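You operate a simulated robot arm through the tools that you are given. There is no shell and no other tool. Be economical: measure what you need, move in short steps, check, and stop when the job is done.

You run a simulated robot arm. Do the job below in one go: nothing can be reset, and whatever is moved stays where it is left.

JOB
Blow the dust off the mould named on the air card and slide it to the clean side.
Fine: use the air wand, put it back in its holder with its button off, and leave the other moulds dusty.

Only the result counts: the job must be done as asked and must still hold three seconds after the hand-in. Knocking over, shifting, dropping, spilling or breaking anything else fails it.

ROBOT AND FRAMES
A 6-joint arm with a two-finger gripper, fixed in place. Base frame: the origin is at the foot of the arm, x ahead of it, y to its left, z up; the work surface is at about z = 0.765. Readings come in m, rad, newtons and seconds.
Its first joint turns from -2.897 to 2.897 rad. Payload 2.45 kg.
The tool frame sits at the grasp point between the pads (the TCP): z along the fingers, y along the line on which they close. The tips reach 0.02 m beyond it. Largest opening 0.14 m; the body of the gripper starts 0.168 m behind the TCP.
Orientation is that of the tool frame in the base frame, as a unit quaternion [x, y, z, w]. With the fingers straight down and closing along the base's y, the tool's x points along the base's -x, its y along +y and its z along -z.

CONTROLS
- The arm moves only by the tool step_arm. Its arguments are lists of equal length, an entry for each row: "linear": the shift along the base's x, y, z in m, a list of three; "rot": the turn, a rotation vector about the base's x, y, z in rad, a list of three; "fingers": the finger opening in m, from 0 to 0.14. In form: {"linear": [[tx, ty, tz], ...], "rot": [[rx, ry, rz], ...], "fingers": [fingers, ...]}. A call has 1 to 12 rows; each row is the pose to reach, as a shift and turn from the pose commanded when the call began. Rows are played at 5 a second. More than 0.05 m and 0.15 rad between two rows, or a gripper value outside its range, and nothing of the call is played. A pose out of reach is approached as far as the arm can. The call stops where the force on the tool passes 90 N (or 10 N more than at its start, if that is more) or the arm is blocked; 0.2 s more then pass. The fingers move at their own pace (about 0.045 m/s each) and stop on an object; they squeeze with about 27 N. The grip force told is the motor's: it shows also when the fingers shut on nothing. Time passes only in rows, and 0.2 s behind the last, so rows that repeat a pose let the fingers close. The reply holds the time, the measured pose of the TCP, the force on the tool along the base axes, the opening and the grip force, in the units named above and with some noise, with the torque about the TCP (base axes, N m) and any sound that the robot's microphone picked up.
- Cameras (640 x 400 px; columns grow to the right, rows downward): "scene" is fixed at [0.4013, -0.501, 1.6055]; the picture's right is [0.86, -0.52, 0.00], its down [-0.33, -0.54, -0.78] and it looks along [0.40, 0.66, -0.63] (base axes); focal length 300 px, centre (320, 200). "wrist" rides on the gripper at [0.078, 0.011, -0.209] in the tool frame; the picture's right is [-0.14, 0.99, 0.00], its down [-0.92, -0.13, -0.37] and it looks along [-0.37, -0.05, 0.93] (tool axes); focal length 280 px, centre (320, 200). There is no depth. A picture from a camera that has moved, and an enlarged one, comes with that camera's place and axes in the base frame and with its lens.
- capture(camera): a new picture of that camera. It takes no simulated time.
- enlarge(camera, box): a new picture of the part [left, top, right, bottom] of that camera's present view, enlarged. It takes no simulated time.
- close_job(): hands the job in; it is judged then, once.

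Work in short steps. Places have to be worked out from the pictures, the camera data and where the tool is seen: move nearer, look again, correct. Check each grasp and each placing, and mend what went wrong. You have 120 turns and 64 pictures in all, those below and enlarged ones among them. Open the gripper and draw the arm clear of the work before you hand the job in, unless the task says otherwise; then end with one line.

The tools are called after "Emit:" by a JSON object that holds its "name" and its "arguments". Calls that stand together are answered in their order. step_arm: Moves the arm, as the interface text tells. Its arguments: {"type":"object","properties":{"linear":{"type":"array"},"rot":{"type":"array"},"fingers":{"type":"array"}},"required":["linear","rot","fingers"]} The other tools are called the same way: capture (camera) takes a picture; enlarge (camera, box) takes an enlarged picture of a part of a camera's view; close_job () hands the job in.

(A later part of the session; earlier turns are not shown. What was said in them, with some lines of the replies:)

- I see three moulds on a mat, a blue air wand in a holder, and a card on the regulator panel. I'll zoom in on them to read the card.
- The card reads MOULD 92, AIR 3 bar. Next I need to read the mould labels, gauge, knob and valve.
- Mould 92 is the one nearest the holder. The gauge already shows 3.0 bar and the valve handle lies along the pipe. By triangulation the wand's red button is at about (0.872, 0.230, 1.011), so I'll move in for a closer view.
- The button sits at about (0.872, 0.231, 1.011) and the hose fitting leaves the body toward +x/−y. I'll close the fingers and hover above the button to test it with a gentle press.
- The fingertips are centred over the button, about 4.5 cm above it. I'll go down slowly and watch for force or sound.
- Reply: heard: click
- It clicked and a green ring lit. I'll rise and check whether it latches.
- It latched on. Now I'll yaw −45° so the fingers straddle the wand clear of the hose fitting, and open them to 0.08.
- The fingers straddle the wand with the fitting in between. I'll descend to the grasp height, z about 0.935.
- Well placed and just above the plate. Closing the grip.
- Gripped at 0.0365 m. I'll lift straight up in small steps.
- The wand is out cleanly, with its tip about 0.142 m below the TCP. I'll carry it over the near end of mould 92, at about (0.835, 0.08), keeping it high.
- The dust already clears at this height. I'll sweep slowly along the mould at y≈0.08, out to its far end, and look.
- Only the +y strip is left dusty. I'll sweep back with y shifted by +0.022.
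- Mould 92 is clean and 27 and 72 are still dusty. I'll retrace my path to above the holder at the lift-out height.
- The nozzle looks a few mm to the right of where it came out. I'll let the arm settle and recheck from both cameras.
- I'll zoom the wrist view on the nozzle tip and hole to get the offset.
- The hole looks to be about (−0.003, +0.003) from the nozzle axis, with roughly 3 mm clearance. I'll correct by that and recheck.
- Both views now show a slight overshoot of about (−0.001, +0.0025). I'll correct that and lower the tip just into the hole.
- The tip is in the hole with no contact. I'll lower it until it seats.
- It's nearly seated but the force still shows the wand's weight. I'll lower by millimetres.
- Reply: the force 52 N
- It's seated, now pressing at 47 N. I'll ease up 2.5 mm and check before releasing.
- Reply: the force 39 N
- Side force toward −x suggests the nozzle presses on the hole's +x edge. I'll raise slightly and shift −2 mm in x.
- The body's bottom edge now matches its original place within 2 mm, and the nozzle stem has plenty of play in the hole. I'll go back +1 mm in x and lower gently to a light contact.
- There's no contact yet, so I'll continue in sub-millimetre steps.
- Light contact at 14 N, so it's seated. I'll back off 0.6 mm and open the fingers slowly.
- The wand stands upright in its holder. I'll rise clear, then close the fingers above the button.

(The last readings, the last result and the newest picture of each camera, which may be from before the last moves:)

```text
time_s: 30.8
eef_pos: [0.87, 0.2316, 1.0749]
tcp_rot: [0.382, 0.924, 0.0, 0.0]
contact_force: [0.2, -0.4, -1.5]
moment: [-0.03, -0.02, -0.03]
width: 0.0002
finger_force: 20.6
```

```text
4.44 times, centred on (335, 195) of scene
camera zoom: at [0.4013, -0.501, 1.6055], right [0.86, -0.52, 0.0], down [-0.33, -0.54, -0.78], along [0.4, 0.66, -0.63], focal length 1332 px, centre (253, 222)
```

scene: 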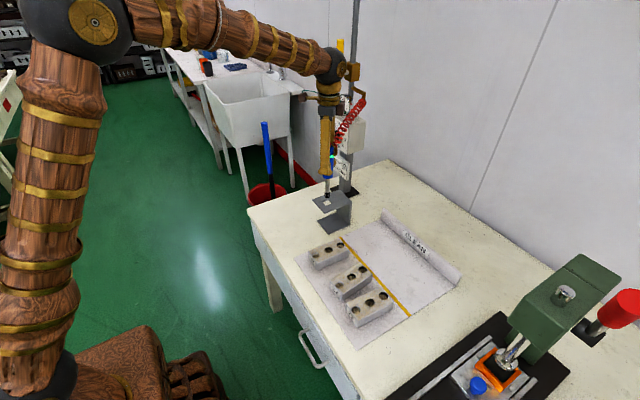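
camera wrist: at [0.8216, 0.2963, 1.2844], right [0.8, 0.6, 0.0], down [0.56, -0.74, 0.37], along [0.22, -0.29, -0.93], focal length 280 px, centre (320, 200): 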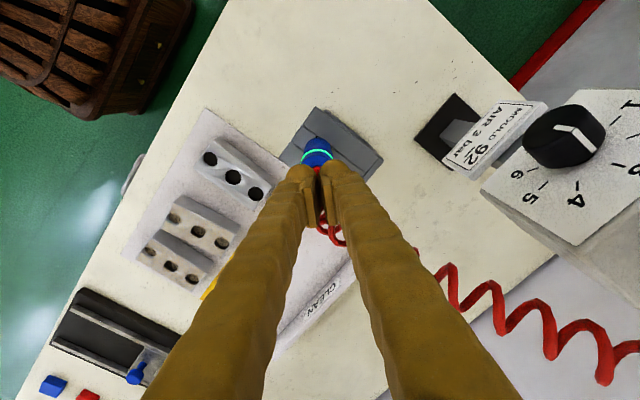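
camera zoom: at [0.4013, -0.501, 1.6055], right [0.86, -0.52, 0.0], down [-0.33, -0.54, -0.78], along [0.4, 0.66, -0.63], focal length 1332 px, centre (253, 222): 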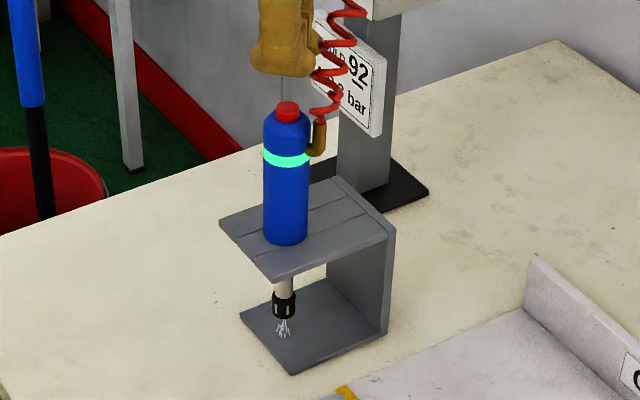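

The wand stands just as at the start. I'll press the button to the same depth as before, about z 1.0325.

Emit:
{"name": "step_arm", "arguments": {"linear": [[0, 0, -0.02], [0, 0, -0.034], [0, 0, -0.038], [0, 0, -0.04], [0, 0, -0.042]], "rot": [[0, 0, 0], [0, 0, 0], [0, 0, 0], [0, 0, 0], [0, 0, 0]], "fingers": [0, 0, 0, 0, 0]}}

```text
time_s: 32.0
eef_pos: [0.8695, 0.2293, 1.0349]
tcp_rot: [0.383, 0.924, 0.0, 0.0]
contact_force: [0.3, 0.8, 2.2]
moment: [0.0, 0.01, 0.0]
width: 0.0
finger_force: 26.9
heard: click
```

Heard a click. I'll rise and verify the ring and air are off.

Emit:
{"name": "step_arm", "arguments": {"linear": [[0, 0, 0.01], [0, 0, 0.04], [0, 0, 0.08], [0, 0, 0.12]], "rot": [[0, 0, 0], [0, 0, 0], [0, 0, 0], [0, 0, 0]], "fingers": [0, 0, 0, 0]}}

Emit:
{"name": "enlarge", "arguments": {"camera": "scene", "box": [300, 150, 370, 240]}}

```text
time_s: 33.0
eef_pos: [0.8686, 0.2325, 1.154]
tcp_rot: [0.382, 0.924, 0.0, -0.001]
contact_force: [0.9, 0.4, 0.0]
moment: [-0.01, 0.02, -0.02]
width: 0.0001
finger_force: 26.7
```

```text
4.44 times, centred on (335, 195) of scene
camera zoom: at [0.4013, -0.501, 1.6055], right [0.86, -0.52, 0.0], down [-0.33, -0.54, -0.78], along [0.4, 0.66, -0.63], focal length 1332 px, centre (253, 222)
```

zoom: 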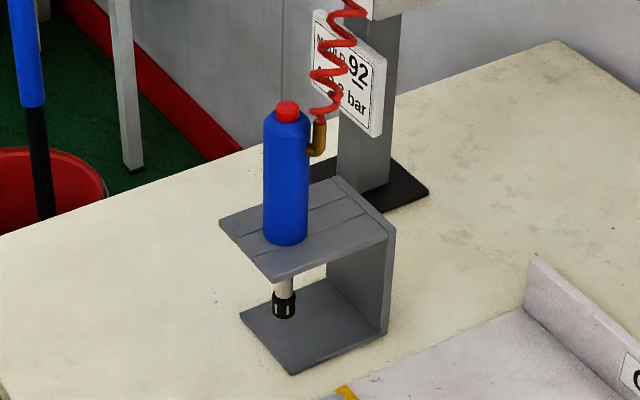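

The air is off and the wand is home. Now I'll yaw back and move above mould 92, opening the fingers to 0.10.

Emit:
{"name": "step_arm", "arguments": {"linear": [[-0.02, -0.02, 0], [-0.035, -0.045, 0], [-0.05, -0.07, 0], [-0.065, -0.1, 0], [-0.075, -0.13, 0], [-0.085, -0.151, 0], [-0.085, -0.151, -0.04], [-0.085, -0.151, -0.08], [-0.085, -0.151, -0.12]], "rot": [[0, 0, 0.13], [0, 0, 0.26], [0, 0, 0.39], [0, 0, 0.52], [0, 0, 0.65], [0, 0, 0.785], [0, 0, 0.785], [0, 0, 0.785], [0, 0, 0.785]], "fingers": [0.0, 0.0, 0.0, 0.02, 0.05, 0.1, 0.1, 0.1, 0.1]}}

Emit:
{"name": "capture", "arguments": {"camera": "wrist"}}

Emit:
{"name": "capture", "arguments": {"camera": "scene"}}

```text
time_s: 35.0
eef_pos: [0.7855, 0.0774, 1.032]
tcp_rot: [0.0, 1.0, 0.0, 0.0]
contact_force: [-0.2, -0.9, 0.0]
moment: [-0.02, 0.06, 0.0]
width: 0.1
finger_force: 0.0
```

```text
21 pictures are left
camera wrist: at [0.7056, 0.0896, 1.2414], right [0.14, 0.99, 0.0], down [0.92, -0.13, 0.37], along [0.37, -0.05, -0.93], focal length 280 px, centre (320, 200)
```

wrist: 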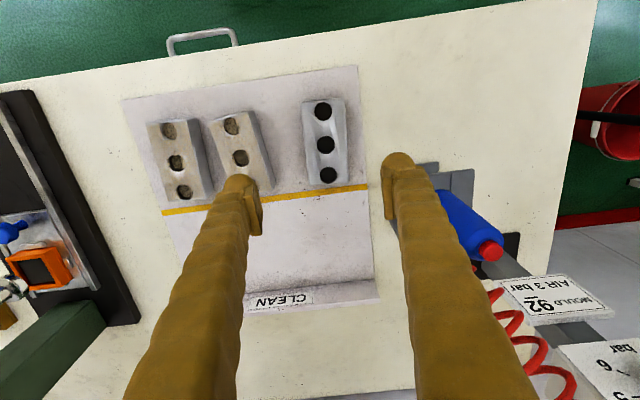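

```text
20 pictures are left
```

scene: 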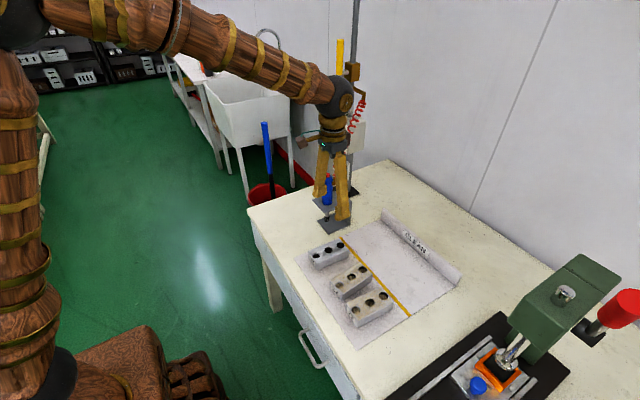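

Mould 92's top centre is at about (0.785, 0.083). The yellow line computes to x≈0.88 and the fence to x≈1.085. I'll grip across the mould slightly behind centre and descend to z≈0.797.

Emit:
{"name": "step_arm", "arguments": {"linear": [[-0.02, 0.004, -0.04], [-0.02, 0.004, -0.08], [-0.02, 0.004, -0.12], [-0.02, 0.004, -0.16], [-0.02, 0.004, -0.19], [-0.02, 0.004, -0.205], [-0.02, 0.004, -0.205]], "rot": [[0, 0, 0], [0, 0, 0], [0, 0, 0], [0, 0, 0], [0, 0, 0], [0, 0, 0], [0, 0, 0]], "fingers": [0.1, 0.1, 0.1, 0.1, 0.1, 0.1, 0.1]}}

Emit:
{"name": "enlarge", "arguments": {"camera": "scene", "box": [290, 200, 390, 290]}}

Emit:
{"name": "capture", "arguments": {"camera": "wrist"}}

```text
time_s: 36.6
eef_pos: [0.7635, 0.083, 0.8264]
tcp_rot: [-0.001, 1.0, 0.0, -0.001]
contact_force: [0.5, -0.4, 0.7]
moment: [-0.01, 0.0, 0.01]
width: 0.0998
finger_force: 0.0
```

```text
4.44 times, centred on (340, 245) of scene
camera zoom: at [0.4013, -0.501, 1.6055], right [0.86, -0.52, 0.0], down [-0.33, -0.54, -0.78], along [0.4, 0.66, -0.63], focal length 1332 px, centre (231, 0)
```

zoom: 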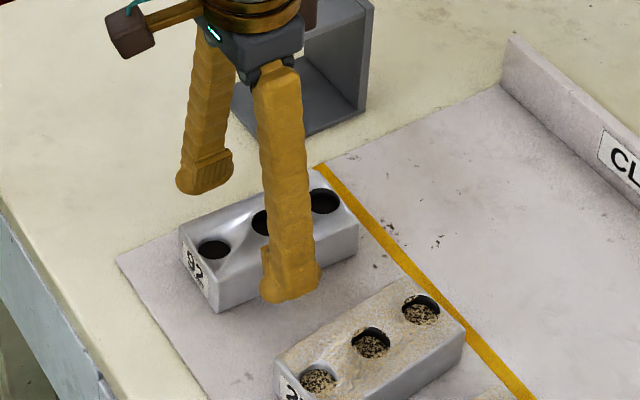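

```text
18 pictures are left
camera wrist: at [0.6851, 0.0953, 1.036], right [0.14, 0.99, 0.0], down [0.92, -0.13, 0.37], along [0.36, -0.05, -0.93], focal length 280 px, centre (320, 200)
```

wrist: 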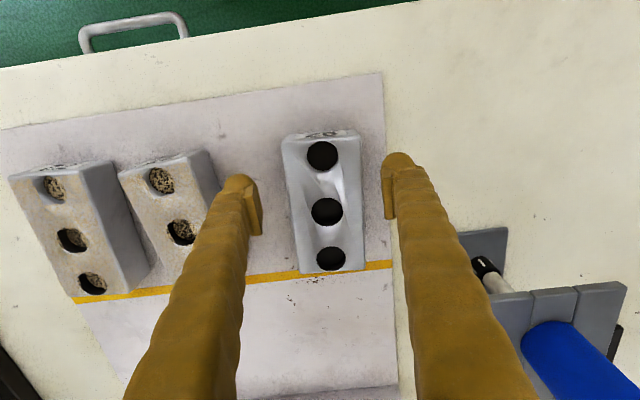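

The mould is centred between the fingers. I'll descend 3 cm and close.

Emit:
{"name": "step_arm", "arguments": {"linear": [[0, 0, -0.015], [0, 0, -0.029], [0, 0, -0.029], [0, 0, -0.029], [0, 0, -0.029], [0, 0, -0.029], [0, 0, -0.029], [0, 0, -0.029]], "rot": [[0, 0, 0], [0, 0, 0], [0, 0, 0], [0, 0, 0], [0, 0, 0], [0, 0, 0], [0, 0, 0], [0, 0, 0]], "fingers": [0.1, 0.1, 0.07, 0.05, 0.03, 0.03, 0.03, 0.03]}}

Emit:
{"name": "enlarge", "arguments": {"camera": "scene", "box": [290, 200, 390, 290]}}

```text
time_s: 38.4
eef_pos: [0.7644, 0.0832, 0.7993]
tcp_rot: [0.0, 1.0, 0.001, 0.0]
contact_force: [0.0, 0.3, -0.5]
moment: [-0.02, 0.01, -0.12]
width: 0.0664
finger_force: 27.2
```

```text
4.44 times, centred on (340, 245) of scene
camera zoom: at [0.4013, -0.501, 1.6055], right [0.86, -0.52, 0.0], down [-0.33, -0.54, -0.78], along [0.4, 0.66, -0.63], focal length 1332 px, centre (231, 0)
```

zoom: 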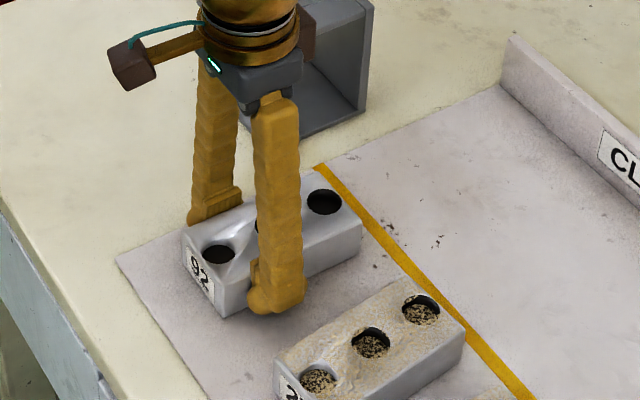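

Gripped at 0.066 m. I'll slide +0.185 m in x with a small −y shift at the end, keeping z constant.

Emit:
{"name": "step_arm", "arguments": {"linear": [[0.01, 0, 0], [0.025, 0, 0], [0.04, 0, 0], [0.06, 0, 0], [0.08, 0, 0], [0.1, 0, 0], [0.12, -0.005, 0], [0.14, -0.01, 0], [0.155, -0.015, 0], [0.17, -0.02, 0], [0.185, -0.02, 0], [0.185, -0.02, 0]], "rot": [[0, 0, 0], [0, 0, 0], [0, 0, 0], [0, 0, 0], [0, 0, 0], [0, 0, 0], [0, 0, 0], [0, 0, 0], [0, 0, 0], [0, 0, 0], [0, 0, 0], [0, 0, 0]], "fingers": [0.03, 0.03, 0.03, 0.03, 0.03, 0.03, 0.03, 0.03, 0.03, 0.03, 0.03, 0.03]}}

Emit:
{"name": "enlarge", "arguments": {"camera": "scene", "box": [290, 180, 480, 340]}}

```text
time_s: 41.0
eef_pos: [0.948, 0.0627, 0.8001]
tcp_rot: [0.0, 1.0, 0.0, 0.0]
contact_force: [-0.5, -0.1, 0.5]
moment: [-0.02, 0.14, 0.05]
width: 0.066
finger_force: 26.5
```

```text
2.50 times, centred on (385, 260) of scene
camera zoom: at [0.4013, -0.501, 1.6055], right [0.86, -0.52, 0.0], down [-0.33, -0.54, -0.78], along [0.4, 0.66, -0.63], focal length 749 px, centre (158, 50)
```

zoom: 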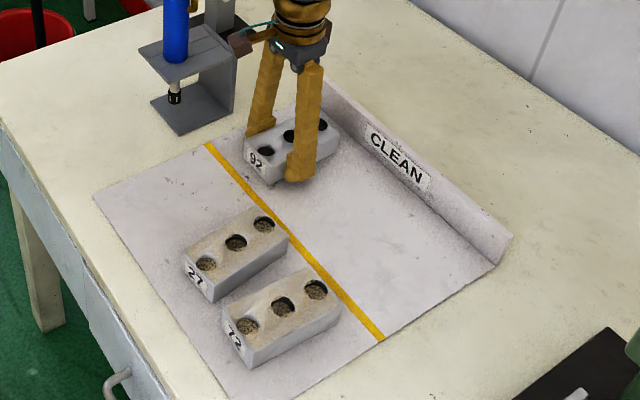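

The mould is across. Zooming to check its margin to the line and the fence.

Emit:
{"name": "enlarge", "arguments": {"camera": "scene", "box": [340, 210, 410, 265]}}

Emit:
{"name": "capture", "arguments": {"camera": "wrist"}}

```text
7.27 times, centred on (375, 238) of scene
camera zoom: at [0.4013, -0.501, 1.6055], right [0.86, -0.52, 0.0], down [-0.33, -0.54, -0.78], along [0.4, 0.66, -0.63], focal length 2179 px, centre (-80, -73)
```

zoom: 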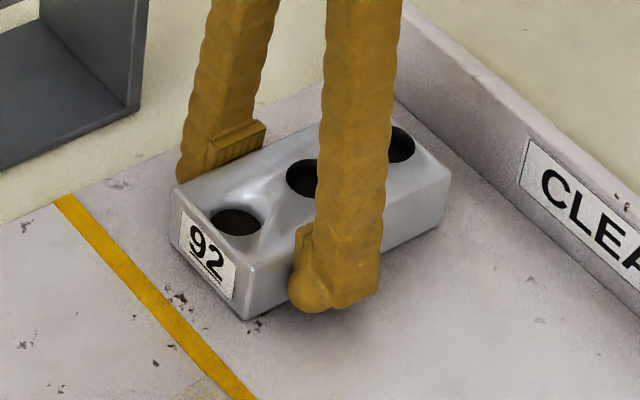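

```text
14 pictures are left
camera wrist: at [0.8698, 0.0745, 1.0084], right [0.14, 0.99, 0.0], down [0.92, -0.13, 0.37], along [0.36, -0.05, -0.93], focal length 280 px, centre (320, 200)
```

wrist: 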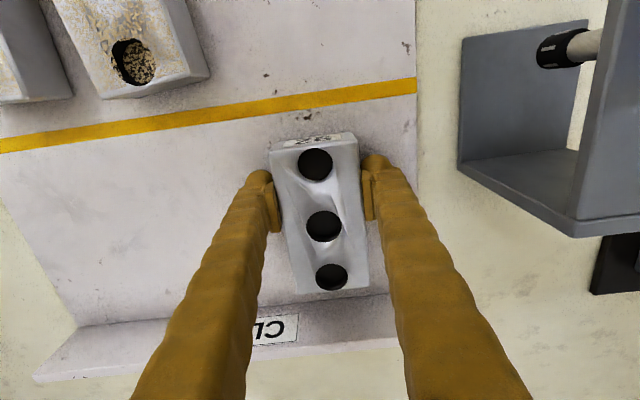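

The mould is fully past the line and clear of the fence. I'll release, then rise.

Emit:
{"name": "step_arm", "arguments": {"linear": [[0, 0, 0], [0, 0, 0], [0, 0, 0], [0, 0, 0.02], [0, 0, 0.05], [0, 0, 0.09], [0, 0, 0.13], [-0.02, 0, 0.17], [-0.05, 0, 0.21], [-0.09, 0, 0.25], [-0.13, -0.02, 0.29], [-0.17, -0.04, 0.32]], "rot": [[0, 0, 0], [0, 0, 0], [0, 0, 0], [0, 0, 0], [0, 0, 0], [0, 0, 0], [0, 0, 0], [0, 0, 0], [0, 0, 0], [0, 0, 0], [0, 0, 0], [0, 0, 0]], "fingers": [0.08, 0.1, 0.1, 0.1, 0.1, 0.1, 0.1, 0.1, 0.1, 0.1, 0.1, 0.1]}}

Emit:
{"name": "capture", "arguments": {"camera": "scene"}}

Emit:
{"name": "enlarge", "arguments": {"camera": "scene", "box": [290, 160, 480, 340]}}

```text
refused: row 10 steps farther than a row can; nothing moved
```

```text
13 pictures are left
```

scene: 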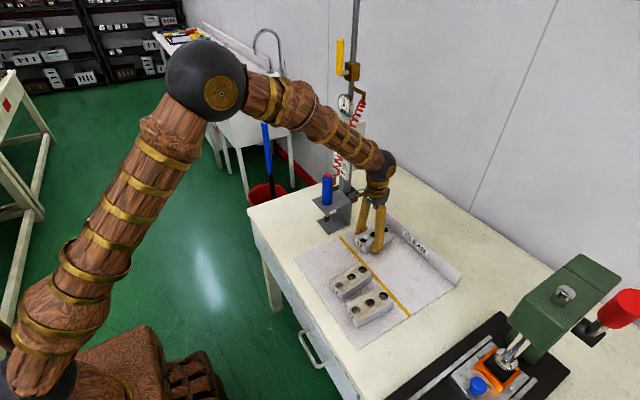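

```text
2.22 times, centred on (385, 250) of scene
camera zoom: at [0.4013, -0.501, 1.6055], right [0.86, -0.52, 0.0], down [-0.33, -0.54, -0.78], along [0.4, 0.66, -0.63], focal length 666 px, centre (176, 89)
```

zoom: 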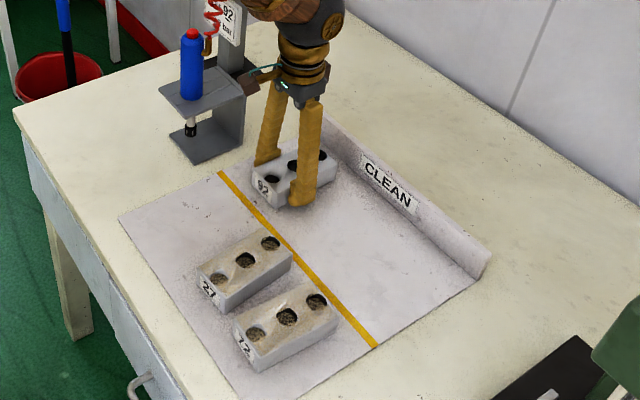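

That call was refused for step size and nothing moved. I'll repeat with smaller steps.

Emit:
{"name": "step_arm", "arguments": {"linear": [[0, 0, 0], [0, 0, 0], [0, 0, 0], [0, 0, 0.02], [0, 0, 0.05], [0, 0, 0.085], [0, 0, 0.12], [-0.02, 0, 0.15], [-0.045, -0.01, 0.18], [-0.07, -0.02, 0.21], [-0.1, -0.03, 0.24], [-0.13, -0.04, 0.27]], "rot": [[0, 0, 0], [0, 0, 0], [0, 0, 0], [0, 0, 0], [0, 0, 0], [0, 0, 0], [0, 0, 0], [0, 0, 0], [0, 0, 0], [0, 0, 0], [0, 0, 0], [0, 0, 0]], "fingers": [0.08, 0.1, 0.1, 0.1, 0.1, 0.1, 0.1, 0.1, 0.1, 0.1, 0.1, 0.1]}}

Emit:
{"name": "enlarge", "arguments": {"camera": "scene", "box": [290, 160, 480, 340]}}

Emit:
{"name": "capture", "arguments": {"camera": "wrist"}}

```text
time_s: 43.6
eef_pos: [0.8169, 0.0257, 1.07]
tcp_rot: [0.0, 1.0, 0.0, -0.001]
contact_force: [0.2, 0.1, -0.3]
moment: [0.01, 0.03, 0.03]
width: 0.1001
finger_force: 0.1
```

```text
2.22 times, centred on (385, 250) of scene
camera zoom: at [0.4013, -0.501, 1.6055], right [0.86, -0.52, 0.0], down [-0.33, -0.54, -0.78], along [0.4, 0.66, -0.63], focal length 666 px, centre (176, 89)
```

zoom: 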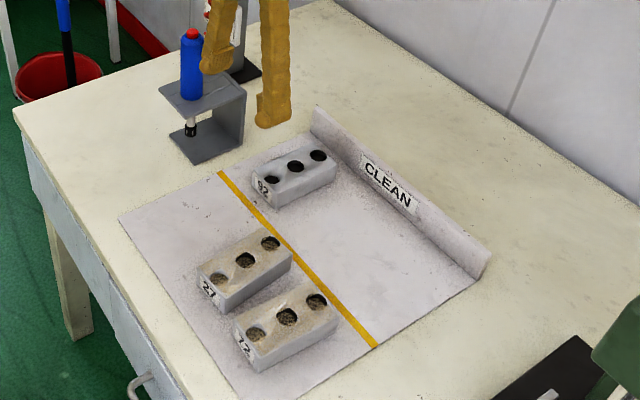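

```text
10 pictures are left
camera wrist: at [0.7388, 0.0368, 1.2798], right [0.14, 0.99, 0.0], down [0.92, -0.13, 0.37], along [0.36, -0.05, -0.93], focal length 280 px, centre (320, 200)
```

wrist: 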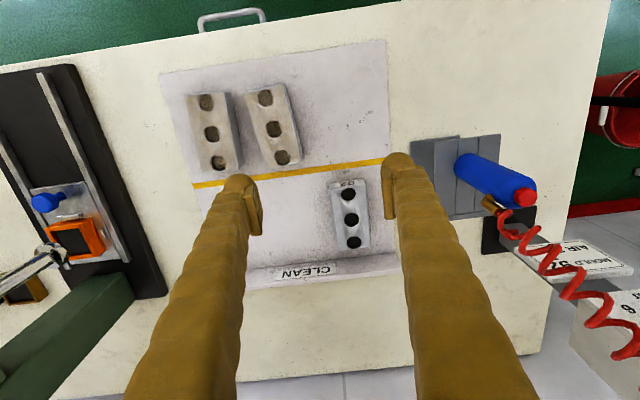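

Everything looks right. One last check that mould 92 is fully clean.

Emit:
{"name": "enlarge", "arguments": {"camera": "scene", "box": [355, 215, 400, 260]}}

```text
8.89 times, centred on (378, 238) of scene
camera zoom: at [0.4013, -0.501, 1.6055], right [0.86, -0.52, 0.0], down [-0.33, -0.54, -0.78], along [0.4, 0.66, -0.63], focal length 2663 px, centre (-191, -133)
```

zoom: 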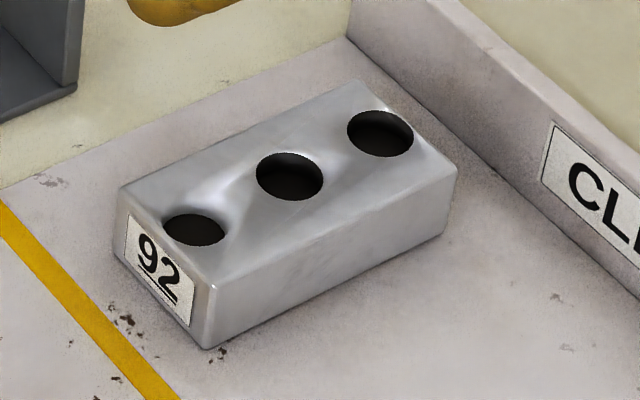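

Mould 92 is clean and on the clean side, and the wand is in its holder and off. Handing in.

Emit:
{"name": "close_job", "arguments": {}}

```text
The job is handed in.
```

Mould 92 is blown clean and sits on the clean side, the air wand is back in its holder with its button off, and moulds 27 and 72 are still dusty.
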